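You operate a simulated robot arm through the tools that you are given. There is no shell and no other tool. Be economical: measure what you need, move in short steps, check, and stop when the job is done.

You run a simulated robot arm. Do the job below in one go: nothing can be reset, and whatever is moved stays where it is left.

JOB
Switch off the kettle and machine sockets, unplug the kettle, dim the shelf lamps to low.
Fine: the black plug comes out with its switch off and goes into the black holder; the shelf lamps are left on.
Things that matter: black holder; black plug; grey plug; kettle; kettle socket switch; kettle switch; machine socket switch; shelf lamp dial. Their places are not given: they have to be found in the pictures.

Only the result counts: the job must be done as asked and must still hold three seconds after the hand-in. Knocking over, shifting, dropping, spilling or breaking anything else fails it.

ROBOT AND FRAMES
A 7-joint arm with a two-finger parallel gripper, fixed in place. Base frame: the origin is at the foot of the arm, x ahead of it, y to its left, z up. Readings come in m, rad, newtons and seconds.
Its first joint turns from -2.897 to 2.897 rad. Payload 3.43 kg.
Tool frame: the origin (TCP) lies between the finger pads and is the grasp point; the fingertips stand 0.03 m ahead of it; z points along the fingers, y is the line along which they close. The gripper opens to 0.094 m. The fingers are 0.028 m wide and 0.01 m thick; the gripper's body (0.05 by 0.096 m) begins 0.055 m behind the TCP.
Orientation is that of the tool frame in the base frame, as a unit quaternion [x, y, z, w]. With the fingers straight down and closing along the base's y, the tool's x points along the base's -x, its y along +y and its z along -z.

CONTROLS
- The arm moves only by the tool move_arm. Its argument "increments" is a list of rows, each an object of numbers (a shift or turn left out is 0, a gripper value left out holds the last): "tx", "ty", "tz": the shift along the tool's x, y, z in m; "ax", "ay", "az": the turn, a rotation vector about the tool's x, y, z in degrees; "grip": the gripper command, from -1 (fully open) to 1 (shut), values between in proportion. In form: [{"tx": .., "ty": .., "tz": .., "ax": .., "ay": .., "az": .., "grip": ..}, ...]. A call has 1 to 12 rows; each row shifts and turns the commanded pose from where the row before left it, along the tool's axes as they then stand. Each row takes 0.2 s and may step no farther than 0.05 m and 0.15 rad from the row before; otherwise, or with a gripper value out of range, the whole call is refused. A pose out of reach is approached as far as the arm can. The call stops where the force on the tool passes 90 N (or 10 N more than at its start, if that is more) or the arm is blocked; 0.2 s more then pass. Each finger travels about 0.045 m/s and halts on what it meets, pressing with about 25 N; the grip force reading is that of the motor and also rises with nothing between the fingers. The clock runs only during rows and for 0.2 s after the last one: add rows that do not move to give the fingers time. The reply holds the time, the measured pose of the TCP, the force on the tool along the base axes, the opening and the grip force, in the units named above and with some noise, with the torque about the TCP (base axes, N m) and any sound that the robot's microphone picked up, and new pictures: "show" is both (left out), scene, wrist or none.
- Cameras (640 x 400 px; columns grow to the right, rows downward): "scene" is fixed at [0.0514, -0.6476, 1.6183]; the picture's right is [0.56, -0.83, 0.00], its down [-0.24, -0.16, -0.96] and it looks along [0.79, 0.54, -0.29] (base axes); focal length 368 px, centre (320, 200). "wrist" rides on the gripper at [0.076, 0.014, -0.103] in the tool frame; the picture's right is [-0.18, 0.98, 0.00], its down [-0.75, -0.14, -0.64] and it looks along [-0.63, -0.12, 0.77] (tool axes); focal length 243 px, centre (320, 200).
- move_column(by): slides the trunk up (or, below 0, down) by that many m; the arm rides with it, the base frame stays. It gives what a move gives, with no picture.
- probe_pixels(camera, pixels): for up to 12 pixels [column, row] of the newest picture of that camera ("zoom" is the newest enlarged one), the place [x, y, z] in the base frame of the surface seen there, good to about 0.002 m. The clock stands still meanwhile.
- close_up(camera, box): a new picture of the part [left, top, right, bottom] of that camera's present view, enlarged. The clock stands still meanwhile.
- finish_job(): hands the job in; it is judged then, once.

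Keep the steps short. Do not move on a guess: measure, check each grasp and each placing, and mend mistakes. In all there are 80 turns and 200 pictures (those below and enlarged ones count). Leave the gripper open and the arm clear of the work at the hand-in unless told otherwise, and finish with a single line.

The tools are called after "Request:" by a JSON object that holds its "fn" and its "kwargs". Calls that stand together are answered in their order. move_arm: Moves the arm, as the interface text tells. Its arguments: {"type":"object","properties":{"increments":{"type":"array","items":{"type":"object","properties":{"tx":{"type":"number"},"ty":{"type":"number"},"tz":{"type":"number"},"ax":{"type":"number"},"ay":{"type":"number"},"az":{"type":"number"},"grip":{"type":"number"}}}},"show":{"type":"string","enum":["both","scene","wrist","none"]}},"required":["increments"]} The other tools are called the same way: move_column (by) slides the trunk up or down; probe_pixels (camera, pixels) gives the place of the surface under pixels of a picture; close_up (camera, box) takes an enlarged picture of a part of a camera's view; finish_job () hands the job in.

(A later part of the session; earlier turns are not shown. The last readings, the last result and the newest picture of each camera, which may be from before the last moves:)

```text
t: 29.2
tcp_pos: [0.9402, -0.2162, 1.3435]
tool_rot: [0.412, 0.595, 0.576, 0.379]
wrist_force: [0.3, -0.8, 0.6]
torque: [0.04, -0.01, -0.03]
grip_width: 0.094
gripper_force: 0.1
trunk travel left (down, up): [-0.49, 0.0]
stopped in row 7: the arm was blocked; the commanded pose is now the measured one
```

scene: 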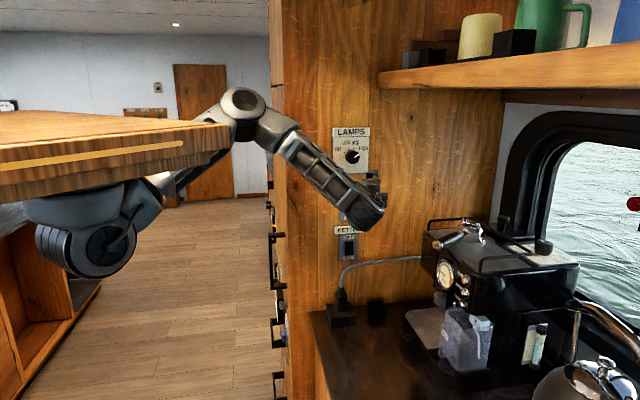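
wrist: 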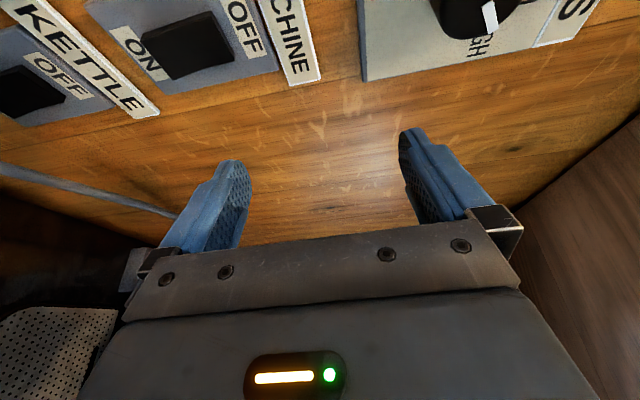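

Here the upper arm touches the slab: bringing the wrist nearer raises the elbow. So the wrist must be lower/farther: I'll grip with the hand pitched up 40° and fingers closing horizontally (dial axis still in the pad plane). Turn to that orientation in place.

Request:
{"fn": "move_arm", "kwargs": {"increments": [{"ax": -4.16, "ay": -1.22, "az": -6.51}, {"ax": -4.16, "ay": -1.22, "az": -6.51}, {"ax": -4.16, "ay": -1.22, "az": -6.51}, {"ax": -4.16, "ay": -1.22, "az": -6.51}, {"ax": -4.16, "ay": -1.22, "az": -6.51}, {"ax": -4.16, "ay": -1.22, "az": -6.51}, {"ax": -4.16, "ay": -1.22, "az": -6.51}, {"ax": -4.16, "ay": -1.22, "az": -6.51}, {"ax": -4.16, "ay": -1.22, "az": -6.51}, {"ax": -4.16, "ay": -1.22, "az": -6.51}, {"ax": -4.16, "ay": -1.22, "az": -6.51}, {"ax": -4.16, "ay": -1.22, "az": -6.51}]}}

```text
t: 31.8
tcp_pos: [1.0187, -0.2276, 1.3673]
tool_rot: [-0.167, 0.388, 0.346, 0.838]
wrist_force: [-0.4, 0.1, 0.0]
torque: [-0.01, 0.02, -0.03]
grip_width: 0.0937
gripper_force: 0.0
out of reach, approached as far as the arm can: row 8, 9, 10, 11, 12
trunk travel left (down, up): [-0.49, 0.0]
```

scene: 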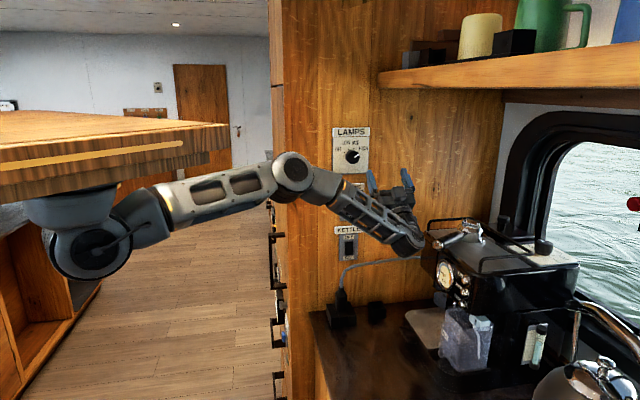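
wrist: 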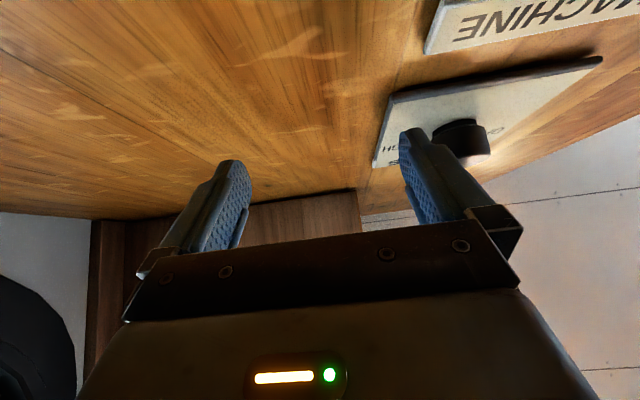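

The TCP drifted right (s≈0.88) - in this configuration the elbow is low. Here I try from this low-elbow configuration: back off the wall a bit and slide left, to see how far it goes.

Request:
{"fn": "move_arm", "kwargs": {"increments": [{"tx": -0.02, "tz": -0.024}, {"ty": 0.03}, {"ty": 0.03}, {"ty": 0.02}]}}

```text
t: 32.8
tcp_pos: [1.0177, -0.2282, 1.373]
tool_rot: [-0.166, 0.388, 0.346, 0.838]
wrist_force: [0.0, -0.5, -0.9]
torque: [0.02, -0.01, -0.01]
grip_width: 0.0937
gripper_force: 0.0
out of reach, approached as far as the arm can: row 1, 2, 3, 4
trunk travel left (down, up): [-0.49, 0.0]
```

scene: 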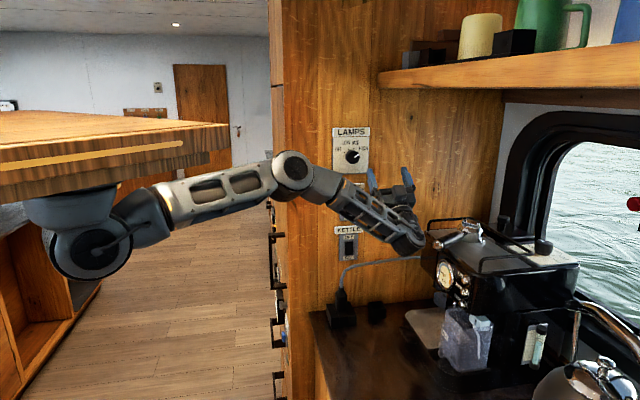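
wrist: 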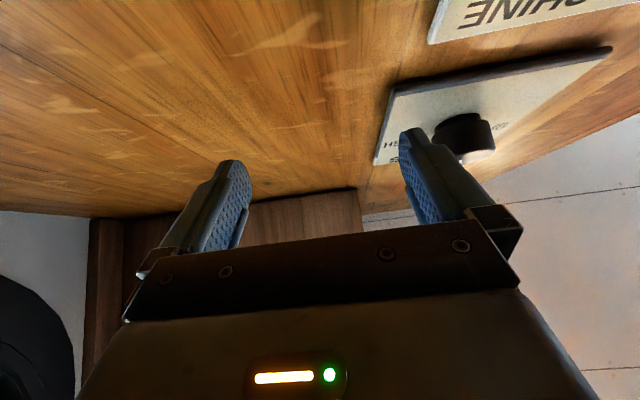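

I probe the links to compute the wrist bend.

Request:
{"fn": "probe_pixels", "kwargs": {"camera": "scene", "pixels": [[293, 168], [330, 190], [370, 215], [410, 240], [95, 250], [145, 220], [175, 205], [250, 180], [402, 200], [315, 180]]}}

Request:
{"fn": "close_up", "kwargs": {"camera": "scene", "box": [20, 130, 440, 300]}}

Request:
{"fn": "close_up", "kwargs": {"camera": "scene", "box": [300, 140, 460, 260]}}

```text
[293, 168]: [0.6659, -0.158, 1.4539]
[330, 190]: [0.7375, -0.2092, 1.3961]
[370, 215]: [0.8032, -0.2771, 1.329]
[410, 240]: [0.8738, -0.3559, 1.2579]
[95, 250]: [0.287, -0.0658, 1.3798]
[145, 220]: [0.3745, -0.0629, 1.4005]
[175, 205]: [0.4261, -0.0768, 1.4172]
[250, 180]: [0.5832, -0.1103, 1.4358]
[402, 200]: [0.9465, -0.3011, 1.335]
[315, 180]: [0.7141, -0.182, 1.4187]
```

```text
1.52 times, centred on (230, 215) of scene
```

zoom: 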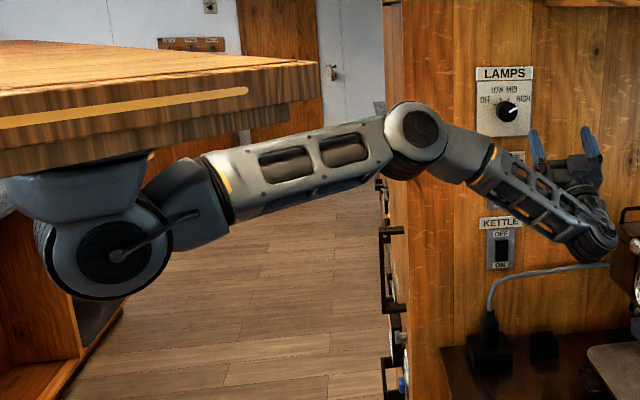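

```text
3.33 times, centred on (380, 200) of scene
```

zoom: 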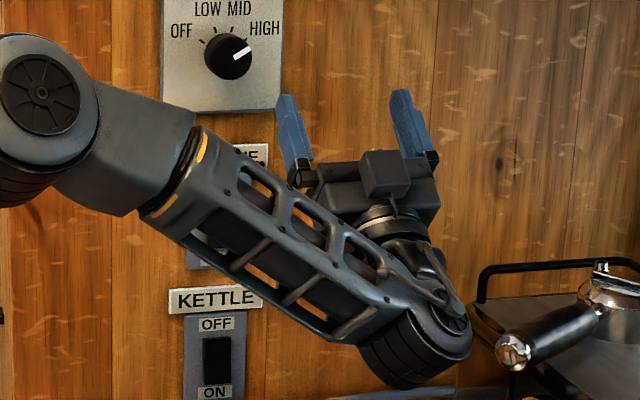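

The arm hangs inverted from the slab and the hand is folded back against the forearm: wrist bend is the limit. Pitching the hand downward instead relieves it (steep upper arm was fine earlier). I turn the pitch from +40° toward level first.

Request:
{"fn": "move_arm", "kwargs": {"increments": [{"ay": 7.8}, {"ay": 7.8}, {"ay": 7.8}, {"ay": 7.8}, {"ay": 7.8}]}}

```text
t: 34.0
tcp_pos: [1.0166, -0.2282, 1.3737]
tool_rot: [-0.27, 0.645, 0.271, 0.661]
wrist_force: [-0.5, 0.4, -0.3]
torque: [0.01, 0.02, 0.03]
grip_width: 0.0941
gripper_force: 0.1
trunk travel left (down, up): [-0.49, 0.0]
```

scene: 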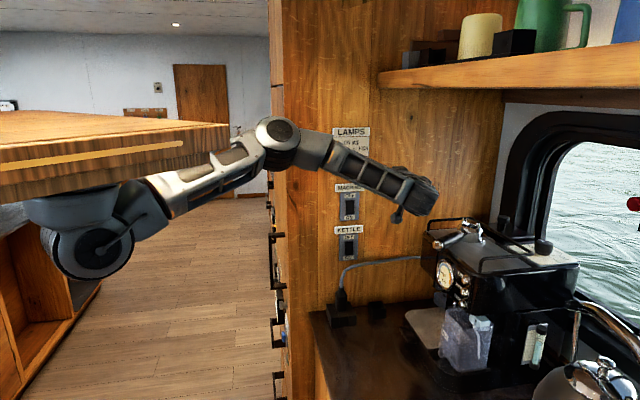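
wrist: 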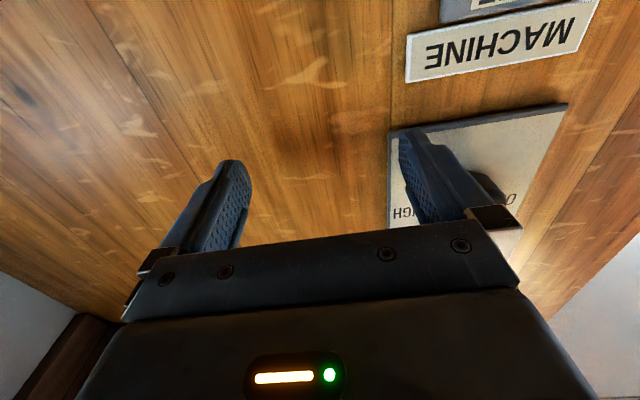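

Now level at z=1.374, right of the dial. Back off 6 cm, pitch down 30°, then see.

Request:
{"fn": "move_arm", "kwargs": {"increments": [{"tz": -0.03}, {"tz": -0.03}, {"ay": 7.5}, {"ay": 7.5}, {"ay": 7.5}, {"ay": 7.5}]}}

```text
t: 35.4
tcp_pos: [0.9741, -0.2713, 1.3734]
tool_rot: [-0.331, 0.794, 0.192, 0.472]
wrist_force: [0.3, 0.2, 0.8]
torque: [-0.01, -0.01, 0.05]
grip_width: 0.0939
gripper_force: 0.1
trunk travel left (down, up): [-0.49, 0.0]
```

scene: 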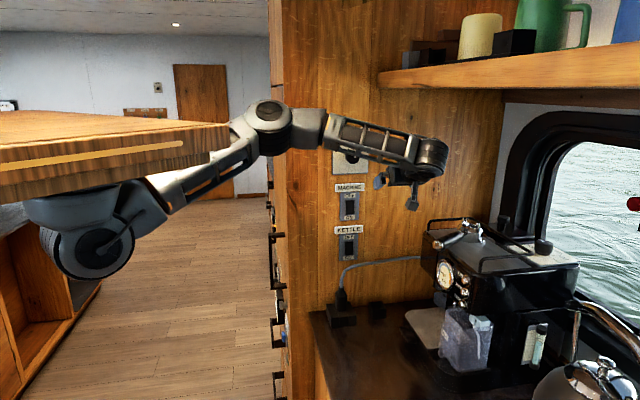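
wrist: 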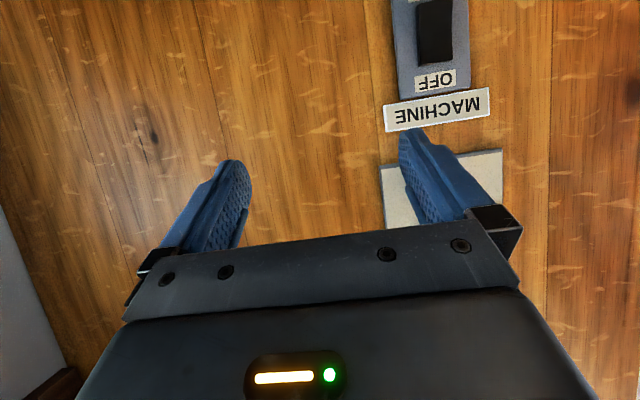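

No reach problem now. Move left 10 cm and up 7 cm to stand off in front of the dial.

Request:
{"fn": "move_arm", "kwargs": {"increments": [{"ty": 0.025}, {"ty": 0.025}, {"ty": 0.025}, {"ty": 0.025, "tx": -0.015, "tz": -0.0083}, {"tx": -0.015, "tz": -0.0083}, {"tx": -0.015, "tz": -0.0083}, {"tx": -0.0155, "tz": -0.008}]}}

```text
t: 37.2
tcp_pos: [0.9052, -0.2027, 1.4076]
tool_rot: [-0.324, 0.807, 0.201, 0.451]
wrist_force: [0.1, 0.5, -0.4]
torque: [0.0, 0.02, 0.01]
grip_width: 0.094
gripper_force: 0.0
trunk travel left (down, up): [-0.49, 0.0]
stopped in row 7: the arm was blocked; the commanded pose is now the measured one
```

scene: 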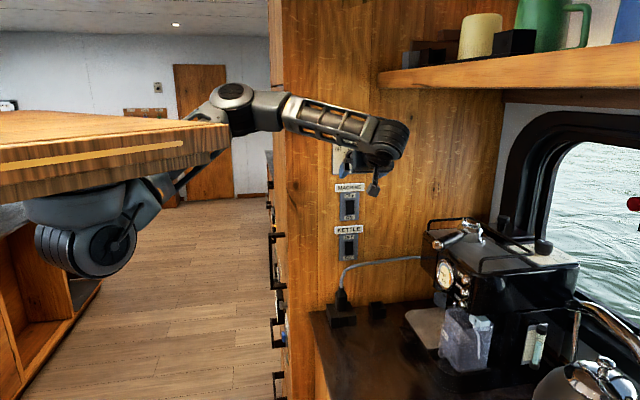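
wrist: 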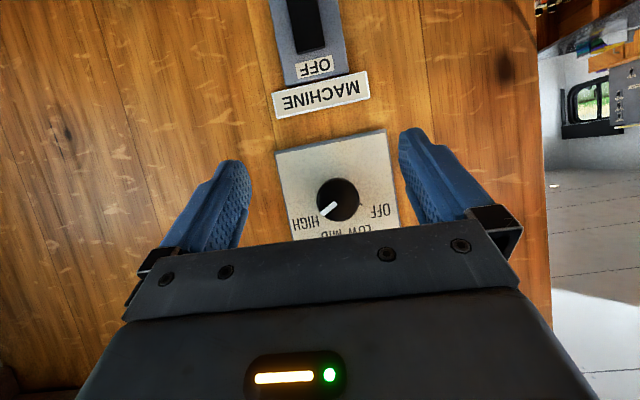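

Blocked by the elbow at this standoff; moving toward the wall lowers the elbow. The open fingers straddle the dial, so I advance 6 cm along the wall normal, then rise.

Request:
{"fn": "move_arm", "kwargs": {"increments": [{"tx": -0.012, "tz": 0.02, "ty": 0.001}, {"tx": -0.012, "tz": 0.02, "ty": 0.0015}, {"tx": -0.009, "tz": 0.015, "ty": 0.001}, {"tx": -0.01, "tz": -0.006}, {"tx": -0.01, "tz": -0.006}, {"tx": -0.01, "tz": -0.006}]}}

```text
t: 38.8
tcp_pos: [0.9505, -0.1597, 1.4123]
tool_rot: [-0.318, 0.819, 0.207, 0.43]
wrist_force: [0.2, -0.2, -0.3]
torque: [0.0, -0.02, 0.02]
grip_width: 0.0939
gripper_force: 0.1
trunk travel left (down, up): [-0.49, 0.0]
stopped in row 6: the arm was blocked; the commanded pose is now the measured one
```

scene: 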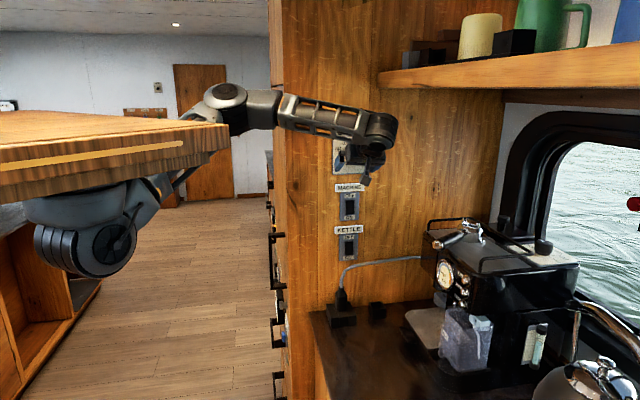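
wrist: 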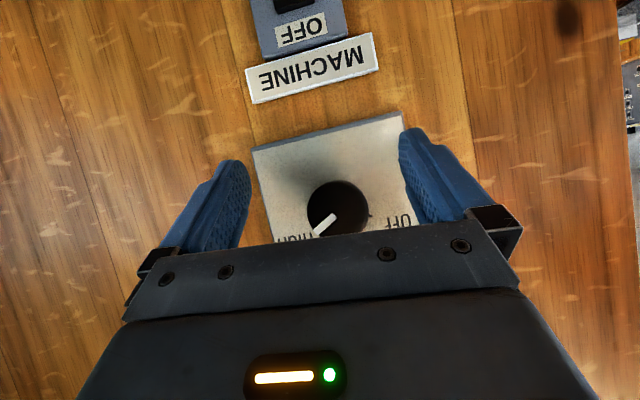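

Blocked again ~3 cm short. I look closely at what touches near the elbow/slab.

Request:
{"fn": "close_up", "kwargs": {"camera": "scene", "box": [20, 60, 420, 290]}}

Request:
{"fn": "probe_pixels", "kwargs": {"camera": "scene", "pixels": [[228, 97], [205, 118], [180, 175], [160, 190], [140, 205], [110, 240], [225, 125], [225, 150], [215, 160], [380, 125], [80, 195], [240, 130]]}}

```text
1.60 times, centred on (220, 175) of scene
```

zoom: 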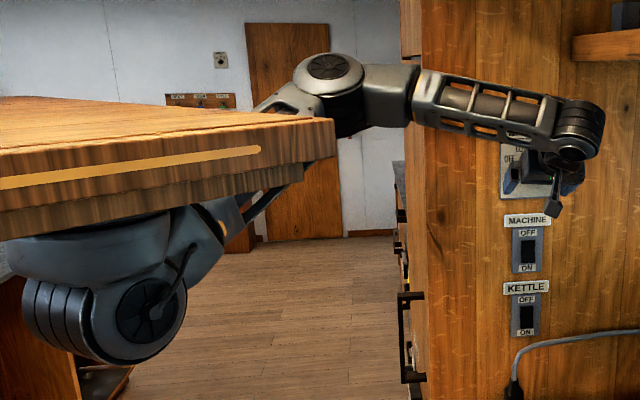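

```text
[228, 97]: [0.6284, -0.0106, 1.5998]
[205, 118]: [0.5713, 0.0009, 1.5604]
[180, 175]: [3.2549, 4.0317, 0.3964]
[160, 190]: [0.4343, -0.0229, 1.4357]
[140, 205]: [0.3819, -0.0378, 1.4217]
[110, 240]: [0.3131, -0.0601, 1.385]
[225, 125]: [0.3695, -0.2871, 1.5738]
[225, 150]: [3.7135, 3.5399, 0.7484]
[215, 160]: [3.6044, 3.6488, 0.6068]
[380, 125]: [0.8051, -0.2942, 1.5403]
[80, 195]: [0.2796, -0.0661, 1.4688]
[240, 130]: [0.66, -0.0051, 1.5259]
```

The knob is 3 cm out of reach in this pose. Poses with the wrist farther right gave no trouble, so I'll try yaw 60°, level, fingers closing vertically. First retreat right/back/down, then reorient.

Request:
{"fn": "move_arm", "kwargs": {"increments": [{"tx": 0.017, "tz": -0.013, "ty": -0.01}, {"tx": 0.017, "tz": -0.013, "ty": -0.025}, {"tx": 0.017, "tz": -0.013, "ty": -0.025}], "show": "none"}}

Request:
{"fn": "move_arm", "kwargs": {"increments": [{"ax": -3.24, "ay": -1.28, "az": 7.17}, {"ax": -3.24, "ay": -1.28, "az": 7.17}, {"ax": -3.24, "ay": -1.28, "az": 7.17}, {"ax": -3.24, "ay": -1.28, "az": 7.17}, {"ax": -3.24, "ay": -1.28, "az": 7.17}, {"ax": -3.24, "ay": -1.28, "az": 7.17}, {"ax": -3.24, "ay": -1.28, "az": 7.17}, {"ax": -3.24, "ay": -1.28, "az": 7.17}, {"ax": -3.24, "ay": -1.28, "az": 7.17}, {"ax": -3.24, "ay": -1.28, "az": 7.17}, {"ax": -3.24, "ay": -1.28, "az": 7.17}]}}

```text
t: 39.6
tcp_pos: [0.9494, -0.2417, 1.3916]
tool_rot: [-0.318, 0.816, 0.206, 0.435]
wrist_force: [-0.1, 0.2, 0.0]
torque: [0.0, -0.04, -0.02]
grip_width: 0.094
gripper_force: 0.1
trunk travel left (down, up): [-0.49, 0.0]
```

```text
t: 42.0
tcp_pos: [0.948, -0.2437, 1.3917]
tool_rot: [0.181, 0.68, 0.685, 0.186]
wrist_force: [0.7, 0.4, -0.3]
torque: [0.01, 0.01, -0.02]
grip_width: 0.0942
gripper_force: 0.2
trunk travel left (down, up): [-0.49, 0.0]
```

scene: 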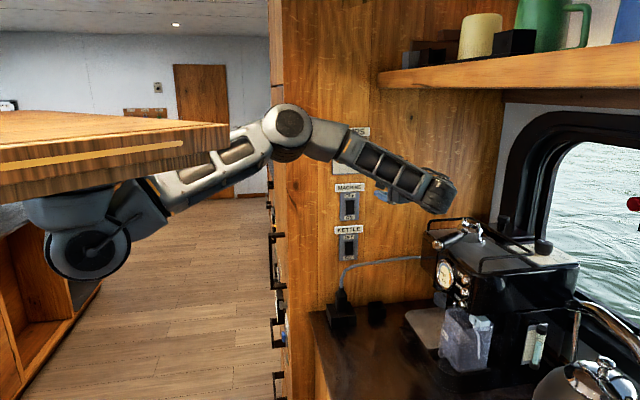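
wrist: 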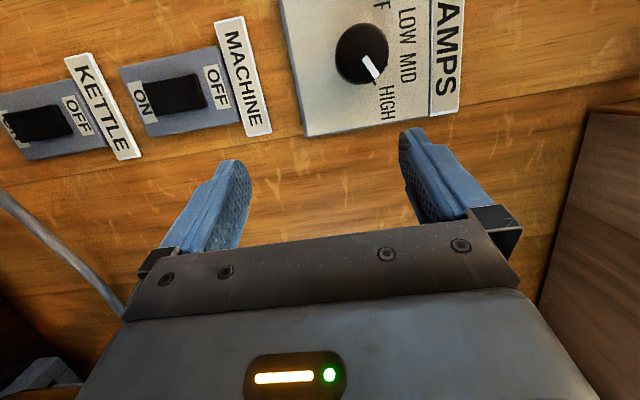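

No trouble here. Now rise 4 cm and slide left to line up with the dial, still ~5 cm off it.

Request:
{"fn": "move_arm", "kwargs": {"increments": [{"ty": 0.014}, {"ty": 0.013}, {"ty": 0.013}, {"tx": 0.013, "tz": 0.01}, {"tx": 0.012, "tz": 0.01}, {"tx": 0.012, "tz": 0.01}]}}

```text
t: 43.6
tcp_pos: [0.9336, -0.2054, 1.394]
tool_rot: [0.202, 0.678, 0.686, 0.168]
wrist_force: [-0.7, 0.2, 0.2]
torque: [0.0, 0.04, -0.01]
grip_width: 0.0943
gripper_force: 0.1
trunk travel left (down, up): [-0.49, 0.0]
stopped in row 6: the arm was blocked; the commanded pose is now the measured one
```

scene: 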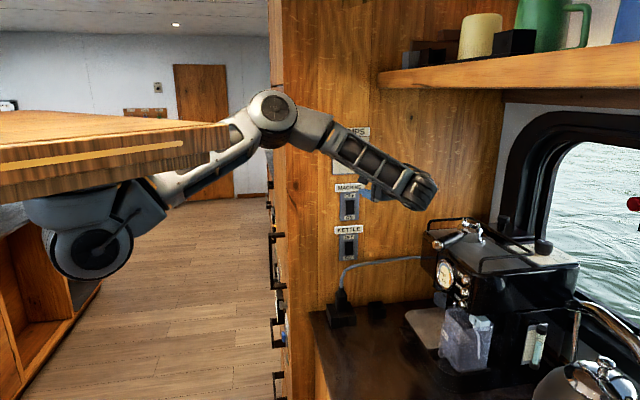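
wrist: 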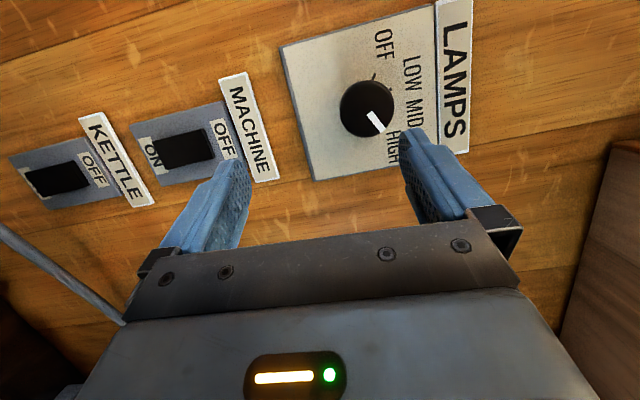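

The elbow reaches its upper limit there. New idea: from a comfortable height (z≈1.372) put the upper finger under the dial with fingers closing vertically, open the gripper so it presses up on the dial's underside with the motor's ~25 N, then slide right ~27 mm to roll the dial counter-clockwise from HIGH to LOW. First position beneath the dial.

Request:
{"fn": "move_arm", "kwargs": {"increments": [{"ty": -0.022, "grip": -0.064}, {"tx": 0.017}, {"tz": 0.02}, {"tz": 0.02}, {"tz": 0.0175}, {}]}}

```text
t: 45.0
tcp_pos: [0.9475, -0.1464, 1.3567]
tool_rot: [0.212, 0.677, 0.687, 0.159]
wrist_force: [-0.2, 0.0, -0.5]
torque: [0.04, 0.0, 0.02]
grip_width: 0.0499
gripper_force: 0.0
trunk travel left (down, up): [-0.49, 0.0]
```

scene: 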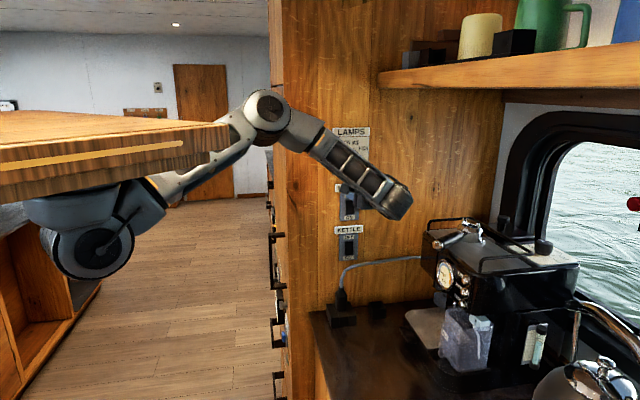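
wrist: 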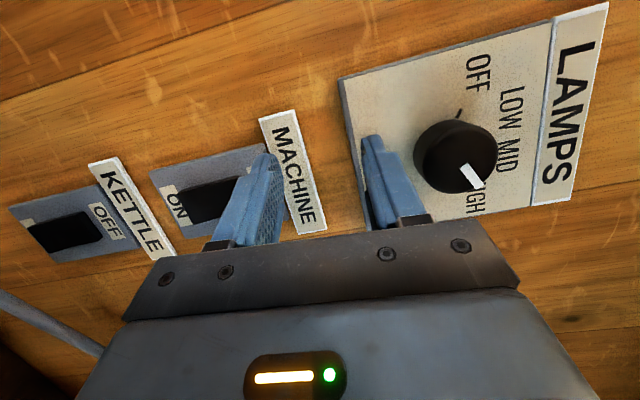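

Upper finger's top is ~20 mm below the dial. Raise 17 mm, then open gradually to press up.

Request:
{"fn": "move_arm", "kwargs": {"increments": [{"ty": 0.009}, {"ty": 0.008}, {"grip": -0.2}, {"grip": -0.35}, {"grip": -0.35}]}}

Request:
{"fn": "close_up", "kwargs": {"camera": "wrist", "box": [320, 60, 560, 210]}}

```text
t: 46.4
tcp_pos: [0.9482, -0.1463, 1.3593]
tool_rot: [0.218, 0.68, 0.684, 0.152]
wrist_force: [0.0, 0.2, 0.1]
torque: [0.03, 0.02, 0.02]
grip_width: 0.0636
gripper_force: 0.0
trunk travel left (down, up): [-0.49, 0.0]
stopped in row 5: the arm was blocked; the commanded pose is now the measured one
```

scene: 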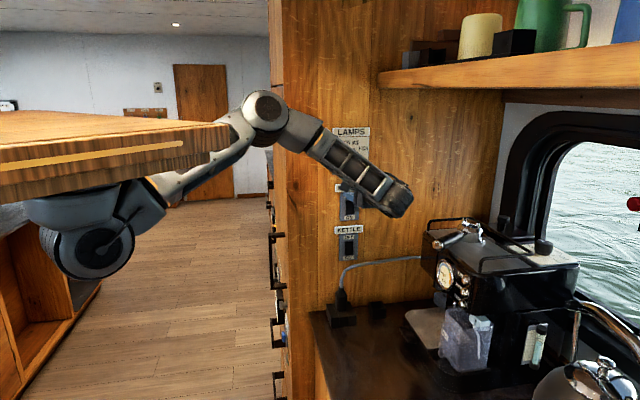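
wrist: 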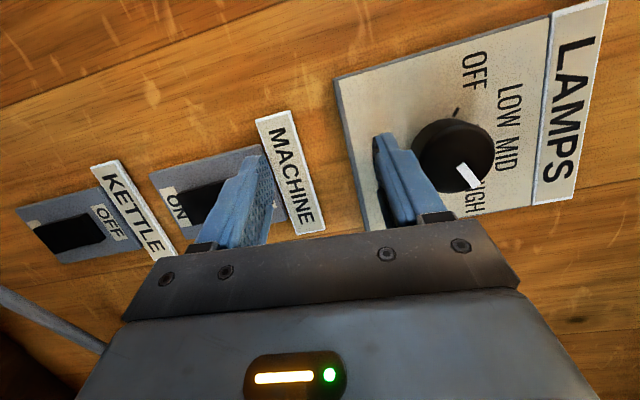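

```text
2.67 times, centred on (440, 135) of wrist
```

zoom: 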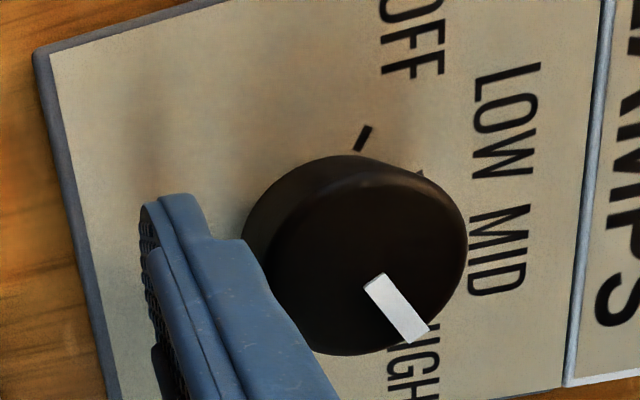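

The arm is limited here, but the fingers have 11 mm more to open, enough to reach the dial's underside; the lower finger stays just above the machine rocker (z 1.302 vs 1.297). Open fully and check.

Request:
{"fn": "move_arm", "kwargs": {"increments": [{"grip": -0.7}, {"grip": -1}, {}], "show": "wrist"}}

Request:
{"fn": "close_up", "kwargs": {"camera": "wrist", "box": [320, 60, 560, 210]}}

```text
t: 47.2
tcp_pos: [0.9484, -0.1457, 1.3576]
tool_rot: [0.22, 0.679, 0.683, 0.152]
wrist_force: [-3.3, -0.5, -12.7]
torque: [-0.06, -0.06, 0.02]
grip_width: 0.0864
gripper_force: 0.0
trunk travel left (down, up): [-0.49, 0.0]
```

wrist: 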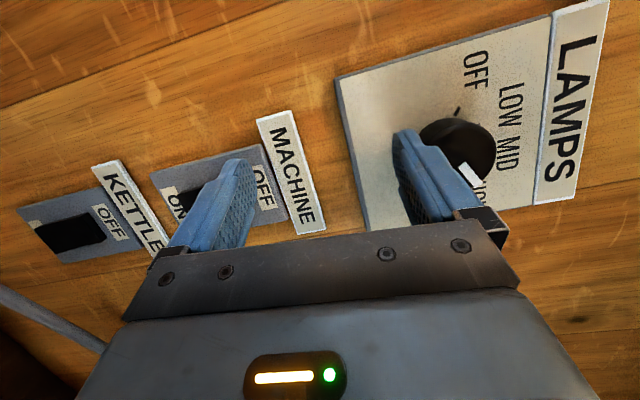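

```text
2.67 times, centred on (440, 135) of wrist
```

zoom: 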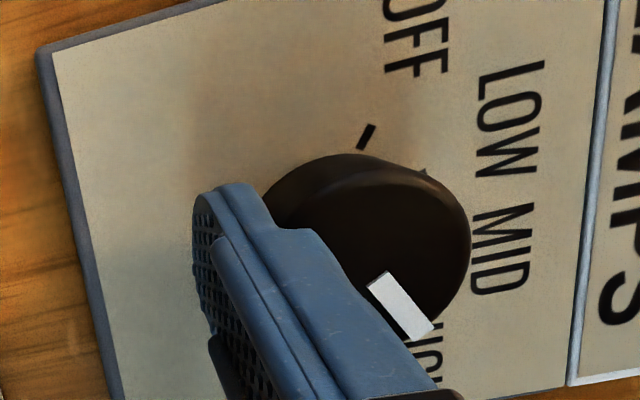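

The upper finger presses the dial's underside with ~13 N. Slide right 18 mm in small rows and look whether the pointer turns.

Request:
{"fn": "move_arm", "kwargs": {"increments": [{"tx": -0.0043, "ty": 0.0004, "tz": -0.0011}, {"tx": -0.0043, "ty": 0.0004, "tz": -0.0011}, {"tx": -0.0043, "ty": 0.0004, "tz": -0.0011}, {"tx": -0.0043, "ty": 0.0004, "tz": -0.0011}], "show": "wrist"}}

Request:
{"fn": "close_up", "kwargs": {"camera": "wrist", "box": [320, 60, 560, 210]}}

```text
t: 48.2
tcp_pos: [0.9631, -0.1592, 1.3611]
tool_rot: [0.218, 0.68, 0.683, 0.154]
wrist_force: [-0.7, -5.5, -32.4]
torque: [-0.25, -0.07, 0.0]
grip_width: 0.0762
gripper_force: 0.1
trunk travel left (down, up): [-0.49, 0.0]
```

wrist: 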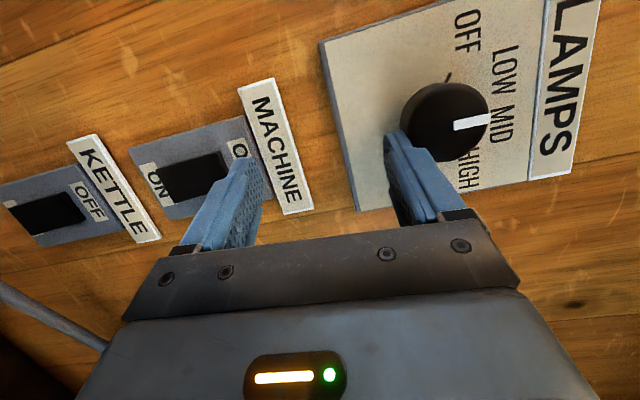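

```text
2.67 times, centred on (440, 135) of wrist
```

zoom: 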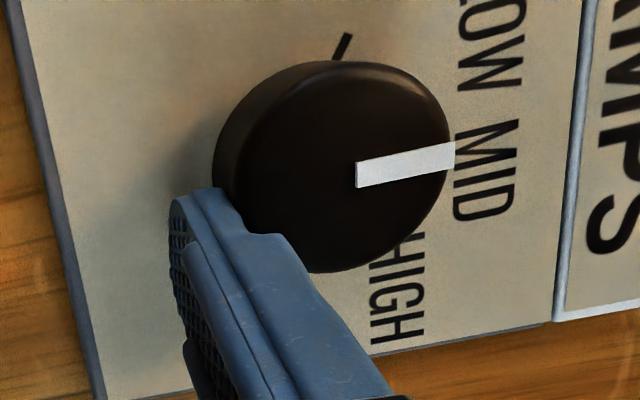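

The dial turns beautifully: pointer now between MID and LOW. Continue ~7 mm.

Request:
{"fn": "move_arm", "kwargs": {"increments": [{"tx": -0.0035, "ty": 0.0003, "tz": -0.0009}, {"tx": -0.0035, "ty": 0.0003, "tz": -0.0009}], "show": "wrist"}}

Request:
{"fn": "close_up", "kwargs": {"camera": "wrist", "box": [320, 60, 560, 210]}}

Request:
{"fn": "close_up", "kwargs": {"camera": "scene", "box": [328, 130, 376, 160]}}

```text
t: 48.8
tcp_pos: [0.968, -0.1657, 1.3631]
tool_rot: [0.217, 0.679, 0.684, 0.156]
wrist_force: [5.5, -6.7, -30.3]
torque: [-0.65, 0.54, -0.24]
grip_width: 0.0773
gripper_force: 0.1
trunk travel left (down, up): [-0.49, 0.0]
```

wrist: 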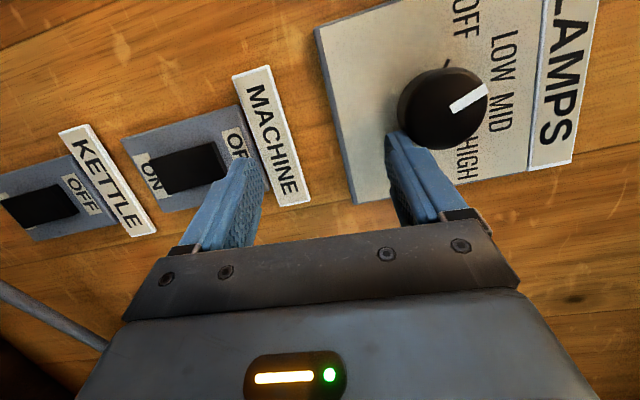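

```text
2.67 times, centred on (440, 135) of wrist
```

zoom: 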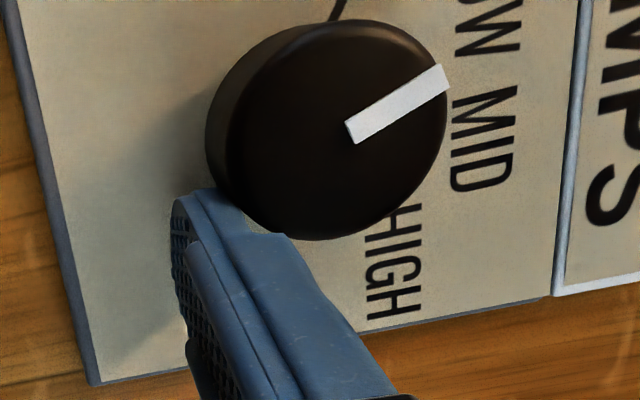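

```text
13.33 times, centred on (352, 145) of scene
```

zoom: 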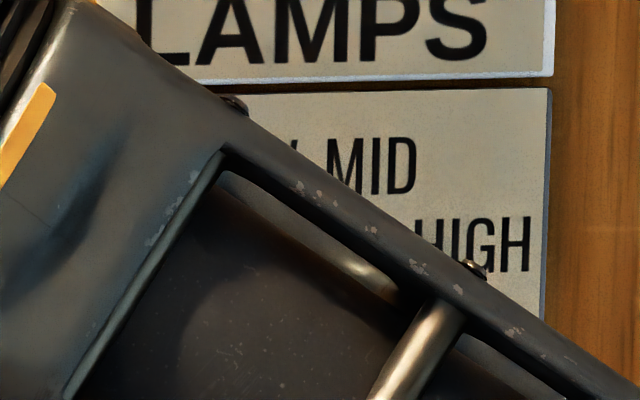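

I measure the pointer's angle from its two ends.

Request:
{"fn": "probe_pixels", "kwargs": {"camera": "wrist", "pixels": [[454, 109], [470, 100], [483, 91], [478, 95]]}}

```text
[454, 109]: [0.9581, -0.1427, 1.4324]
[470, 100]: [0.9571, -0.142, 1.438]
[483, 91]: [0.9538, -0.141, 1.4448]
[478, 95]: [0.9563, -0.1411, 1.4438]
```

Pointer is at ≈109°, LOW is ≈110-112°. Release by closing the fingers a little (finger moves straight down), then back off.

Request:
{"fn": "move_arm", "kwargs": {"increments": [{"grip": -0.3}, {"grip": -0.1}, {"ty": -0.005}, {"tz": -0.03}, {"tz": -0.03}], "show": "wrist"}}

Request:
{"fn": "close_up", "kwargs": {"camera": "wrist", "box": [300, 0, 540, 150]}}

```text
t: 50.0
tcp_pos: [0.936, -0.214, 1.3587]
tool_rot: [0.217, 0.679, 0.684, 0.155]
wrist_force: [-0.4, 0.0, 0.0]
torque: [0.02, -0.03, -0.03]
grip_width: 0.0517
gripper_force: 0.1
trunk travel left (down, up): [-0.49, 0.0]
```

wrist: 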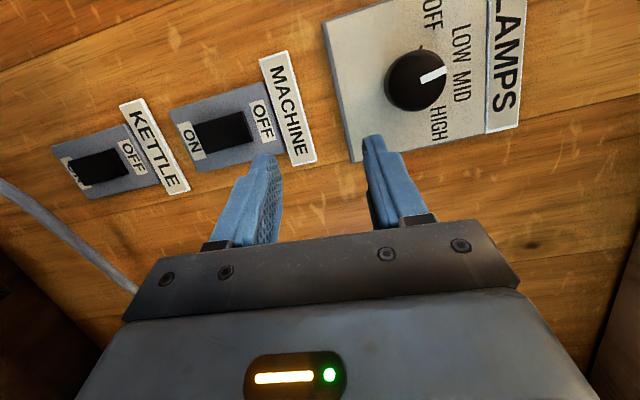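

```text
2.67 times, centred on (420, 75) of wrist
```

zoom: 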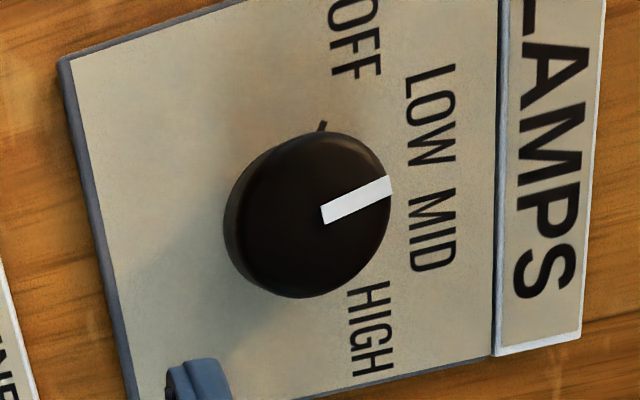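

Released cleanly. Now prepare for the plug: reorient the hand to point down-forward 40° at the wall with fingers closing along the wall, in place.

Request:
{"fn": "move_arm", "kwargs": {"increments": [{"ax": 3.5, "ay": 1.48, "az": -7.11, "grip": -1}, {"ax": 3.5, "ay": 1.48, "az": -7.11}, {"ax": 3.5, "ay": 1.48, "az": -7.11}, {"ax": 3.5, "ay": 1.48, "az": -7.11}, {"ax": 3.5, "ay": 1.48, "az": -7.11}, {"ax": 3.5, "ay": 1.48, "az": -7.11}, {"ax": 3.5, "ay": 1.48, "az": -7.11}, {"ax": 3.5, "ay": 1.48, "az": -7.11}, {"ax": 3.5, "ay": 1.48, "az": -7.11}, {"ax": 3.5, "ay": 1.48, "az": -7.11}, {"ax": 3.5, "ay": 1.48, "az": -7.11}, {"ax": 3.5, "ay": 1.48, "az": -7.11}], "show": "scene"}}

Request:
{"fn": "close_up", "kwargs": {"camera": "wrist", "box": [240, 60, 440, 260]}}

Request:
{"fn": "close_up", "kwargs": {"camera": "scene", "box": [310, 265, 400, 345]}}

```text
t: 52.6
tcp_pos: [0.9355, -0.2178, 1.3486]
tool_rot: [-0.346, 0.84, 0.165, 0.383]
wrist_force: [-0.8, 0.7, 0.0]
torque: [0.0, -0.01, -0.01]
grip_width: 0.0939
gripper_force: 0.1
trunk travel left (down, up): [-0.49, 0.0]
```

scene: 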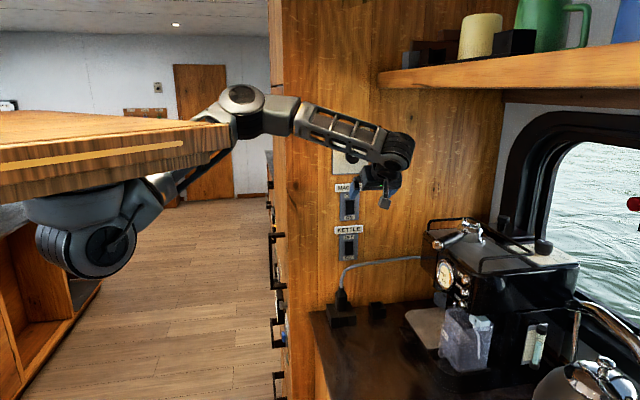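

```text
2.00 times, centred on (340, 160) of wrist
```

zoom: 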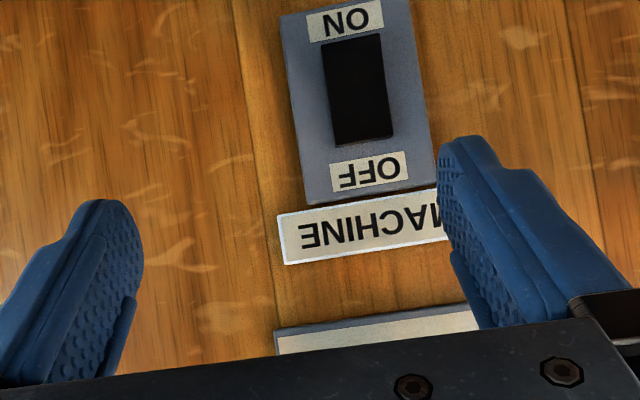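

```text
5.00 times, centred on (355, 305) of scene
```

zoom: 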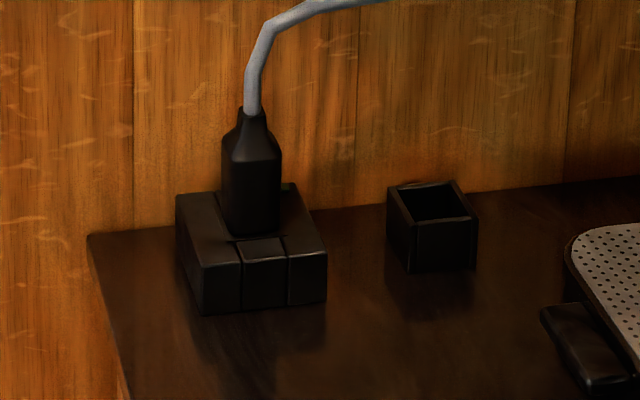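

Measure plug, block and holder.

Request:
{"fn": "probe_pixels", "kwargs": {"camera": "zoom", "pixels": [[230, 190], [250, 190], [272, 190], [250, 225], [250, 155], [253, 115], [205, 255], [310, 245], [391, 190], [415, 223], [473, 216], [453, 184]]}}

Request:
{"fn": "close_up", "kwargs": {"camera": "scene", "box": [326, 280, 390, 320]}}

```text
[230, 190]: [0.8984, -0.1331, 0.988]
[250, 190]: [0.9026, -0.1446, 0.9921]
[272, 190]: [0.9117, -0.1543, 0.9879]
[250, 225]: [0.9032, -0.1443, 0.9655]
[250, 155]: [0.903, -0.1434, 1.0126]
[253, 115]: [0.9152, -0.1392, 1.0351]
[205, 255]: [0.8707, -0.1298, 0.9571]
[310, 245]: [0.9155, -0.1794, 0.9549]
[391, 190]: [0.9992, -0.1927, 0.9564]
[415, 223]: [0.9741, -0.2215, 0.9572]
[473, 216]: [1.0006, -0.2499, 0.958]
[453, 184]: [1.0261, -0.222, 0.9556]
```

```text
10.00 times, centred on (358, 300) of scene
```

zoom: 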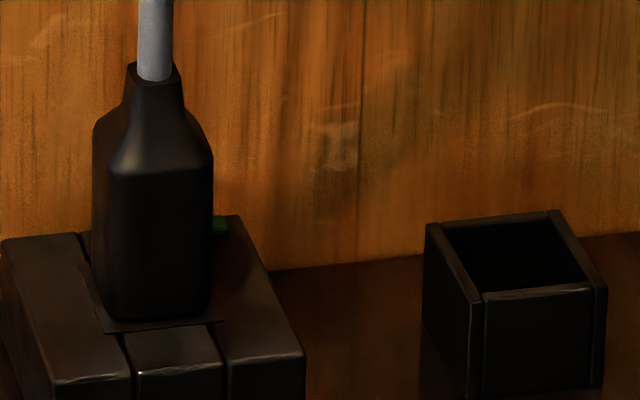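

Plug: centre s≈0.742, ~64 mm off the wall, body z 0.958–1.01; holder: centre s≈0.864, same distance, rim z 0.957. I go back and down first, then to a pre-grasp point behind/above the plug at (0.863,-0.187,1.062), clear of the cable.

Request:
{"fn": "move_arm", "kwargs": {"increments": [{"tx": 0.036, "tz": 0.0044}, {"tx": 0.036, "tz": 0.0044}, {"tx": 0.036, "tz": 0.0044}, {"tx": 0.036, "tz": 0.0044}, {"tx": 0.035, "tz": 0.0044}], "show": "scene"}}

Request:
{"fn": "close_up", "kwargs": {"camera": "scene", "box": [328, 138, 376, 168]}}

```text
t: 53.8
tcp_pos: [0.8671, -0.2831, 1.2098]
tool_rot: [-0.348, 0.837, 0.162, 0.39]
wrist_force: [0.3, 0.6, -0.1]
torque: [0.02, 0.03, 0.01]
grip_width: 0.0941
gripper_force: 0.1
trunk travel left (down, up): [-0.49, 0.0]
```

scene: 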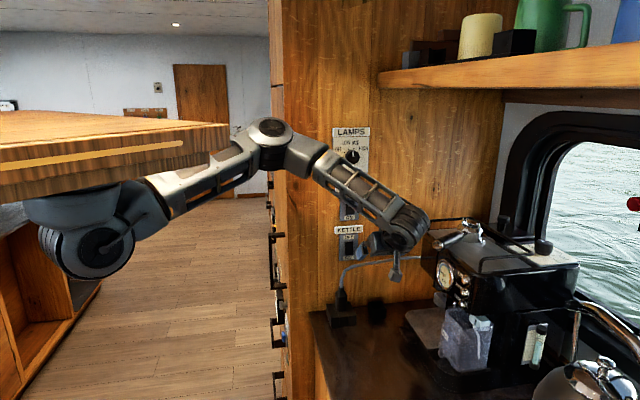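

```text
13.33 times, centred on (352, 153) of scene
```

zoom: 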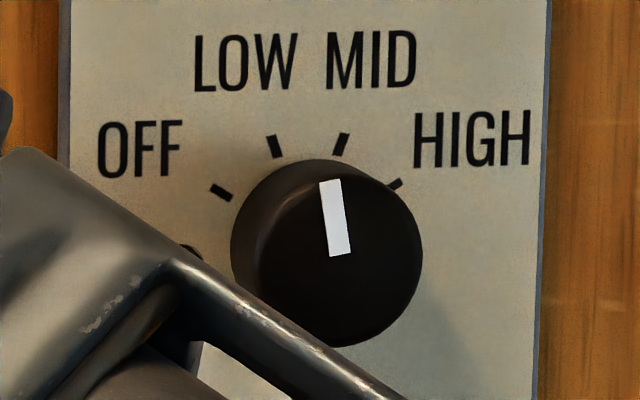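

The dial ended at ≈98° (LOW is 110°), so I'll nudge it ~12° more after the plug. Now to the plug's pre-grasp point.

Request:
{"fn": "move_arm", "kwargs": {"increments": [{"tx": 0.0147, "ty": 0.018, "tz": 0.0345}, {"tx": 0.0147, "ty": 0.018, "tz": 0.0345}, {"tx": 0.0147, "ty": 0.018, "tz": 0.0345}, {"tx": 0.0147, "ty": 0.018, "tz": 0.0345}]}}

Request:
{"fn": "close_up", "kwargs": {"camera": "wrist", "box": [160, 40, 480, 240]}}

```text
t: 54.8
tcp_pos: [0.8653, -0.1872, 1.0747]
tool_rot: [-0.347, 0.837, 0.161, 0.39]
wrist_force: [0.2, 0.6, -0.8]
torque: [0.0, 0.02, 0.01]
grip_width: 0.0939
gripper_force: 0.2
trunk travel left (down, up): [-0.49, 0.0]
```

scene: 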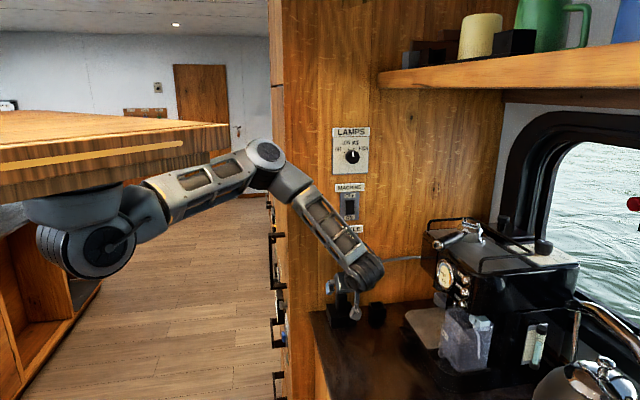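
wrist: 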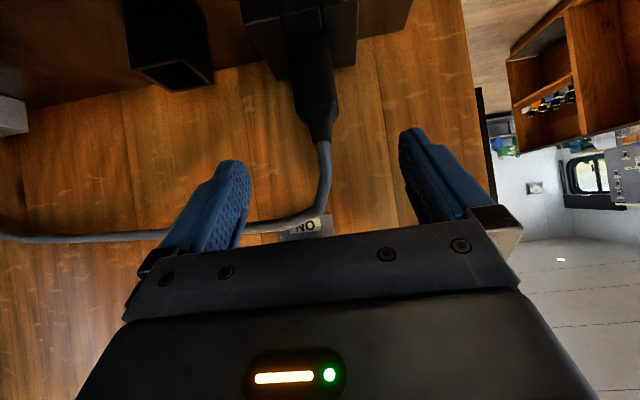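

```text
2.00 times, centred on (320, 140) of wrist
```

zoom: 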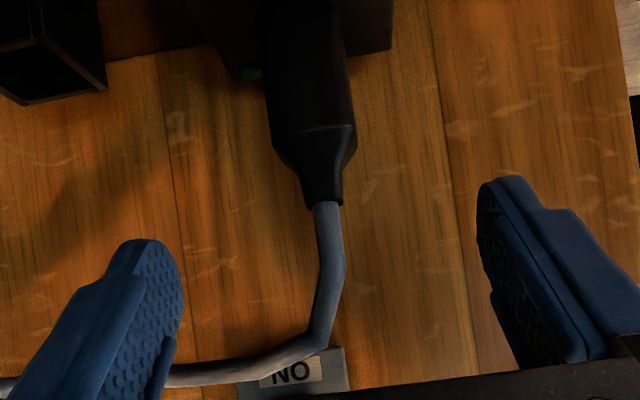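

The plug is well centred between the fingers. Advance ~87 mm along the tool axis to the grasp point, then close.

Request:
{"fn": "move_arm", "kwargs": {"increments": [{"tx": 0.0116, "ty": 0.0027}, {"tz": 0.03}, {"tz": 0.03}, {"tz": 0.027}, {}]}}

Request:
{"fn": "close_up", "kwargs": {"camera": "scene", "box": [310, 250, 406, 330]}}

```text
t: 56.0
tcp_pos: [0.9033, -0.141, 1.0092]
tool_rot: [-0.347, 0.837, 0.162, 0.391]
wrist_force: [-0.5, 0.6, 0.4]
torque: [-0.01, -0.01, 0.0]
grip_width: 0.0942
gripper_force: 0.1
trunk travel left (down, up): [-0.49, 0.0]
```

scene: 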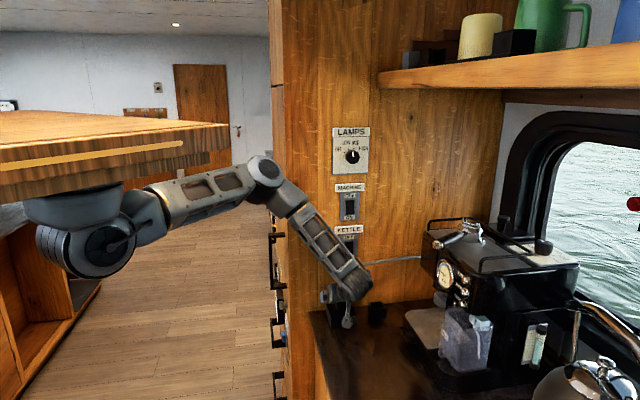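
wrist: 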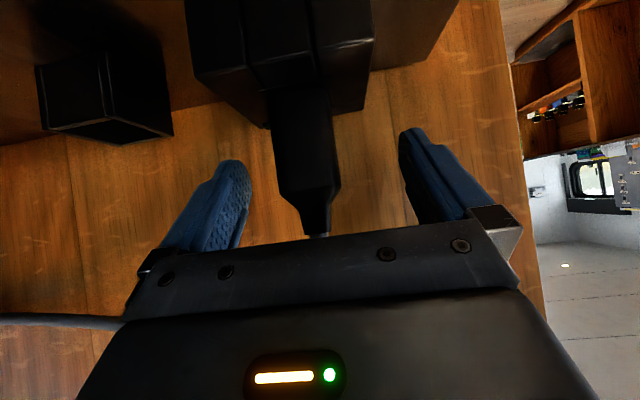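

```text
5.00 times, centred on (358, 290) of scene
```

zoom: 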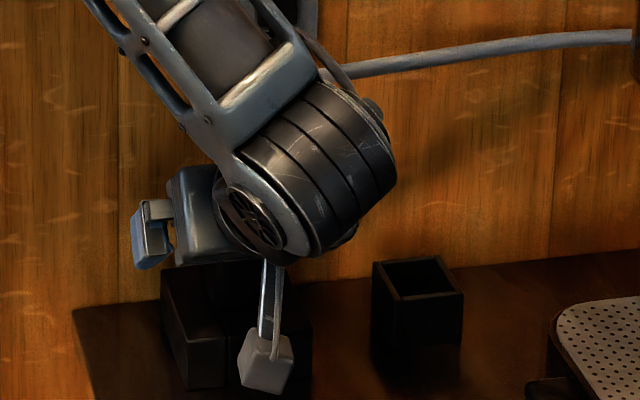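

The plug looks ~8 mm off-centre toward the right. I probe its sides to centre exactly.

Request:
{"fn": "probe_pixels", "kwargs": {"camera": "wrist", "pixels": [[278, 150], [305, 150], [331, 150], [282, 180], [310, 180], [335, 180], [236, 170], [404, 140]]}}

```text
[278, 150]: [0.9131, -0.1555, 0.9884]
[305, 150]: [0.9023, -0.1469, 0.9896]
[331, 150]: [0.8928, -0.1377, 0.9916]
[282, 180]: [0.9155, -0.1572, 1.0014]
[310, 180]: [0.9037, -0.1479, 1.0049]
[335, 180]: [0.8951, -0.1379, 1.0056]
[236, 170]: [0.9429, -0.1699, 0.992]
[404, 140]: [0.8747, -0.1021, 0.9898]
```

Plug centre s=0.743, finger centre 0.739: shift 4 mm right, then close.

Request:
{"fn": "move_arm", "kwargs": {"increments": [{"ty": -0.004}, {"grip": 1}, {"grip": 1}, {"grip": 1}, {"grip": 1}, {"grip": 1}], "show": "wrist"}}

```text
t: 57.4
tcp_pos: [0.9057, -0.1451, 1.0112]
tool_rot: [-0.348, 0.837, 0.162, 0.39]
wrist_force: [0.5, 0.1, -0.5]
torque: [0.01, -0.02, 0.04]
grip_width: 0.0371
gripper_force: 25.7
trunk travel left (down, up): [-0.49, 0.0]
```

wrist: 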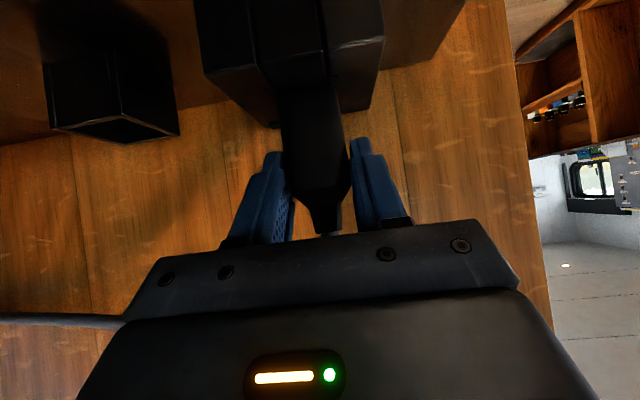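

Gripped (width 37 mm, 25.7 N). Lift straight up in small rows.

Request:
{"fn": "move_arm", "kwargs": {"increments": [{"tx": -0.0077, "tz": -0.0064}, {"tx": -0.0077, "tz": -0.0064}, {"tx": -0.0077, "tz": -0.0064}, {"tx": -0.0077, "tz": -0.0064}, {"tx": -0.0077, "tz": -0.0064}, {"tx": -0.0077, "tz": -0.0064}, {"tx": -0.0077, "tz": -0.0064}]}}

Request:
{"fn": "close_up", "kwargs": {"camera": "scene", "box": [310, 240, 406, 320]}}

```text
t: 59.0
tcp_pos: [0.9055, -0.1443, 1.0798]
tool_rot: [-0.348, 0.837, 0.162, 0.39]
wrist_force: [0.7, -1.5, -1.0]
torque: [0.0, -0.01, -0.01]
grip_width: 0.0336
gripper_force: 25.4
trunk travel left (down, up): [-0.49, 0.0]
```

scene: 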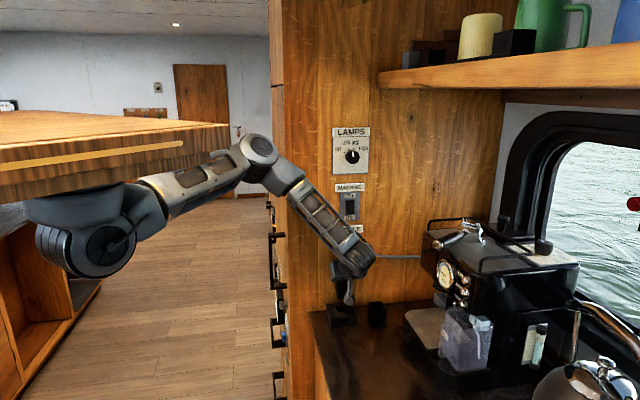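
wrist: 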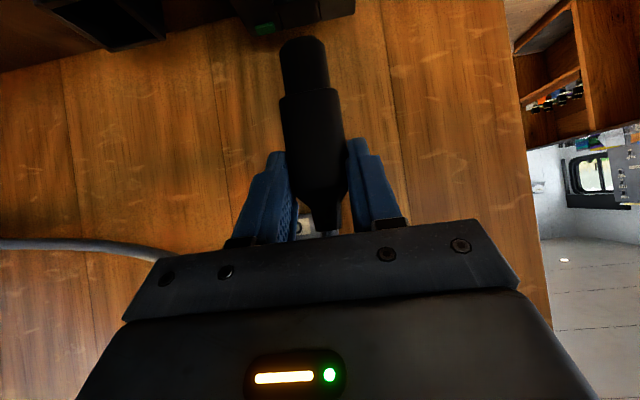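

```text
5.00 times, centred on (358, 280) of scene
```

zoom: 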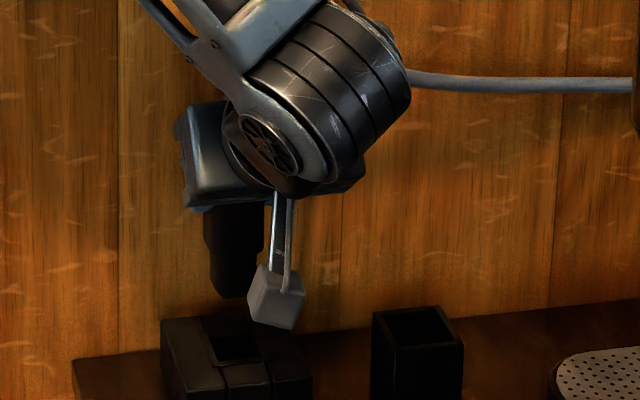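

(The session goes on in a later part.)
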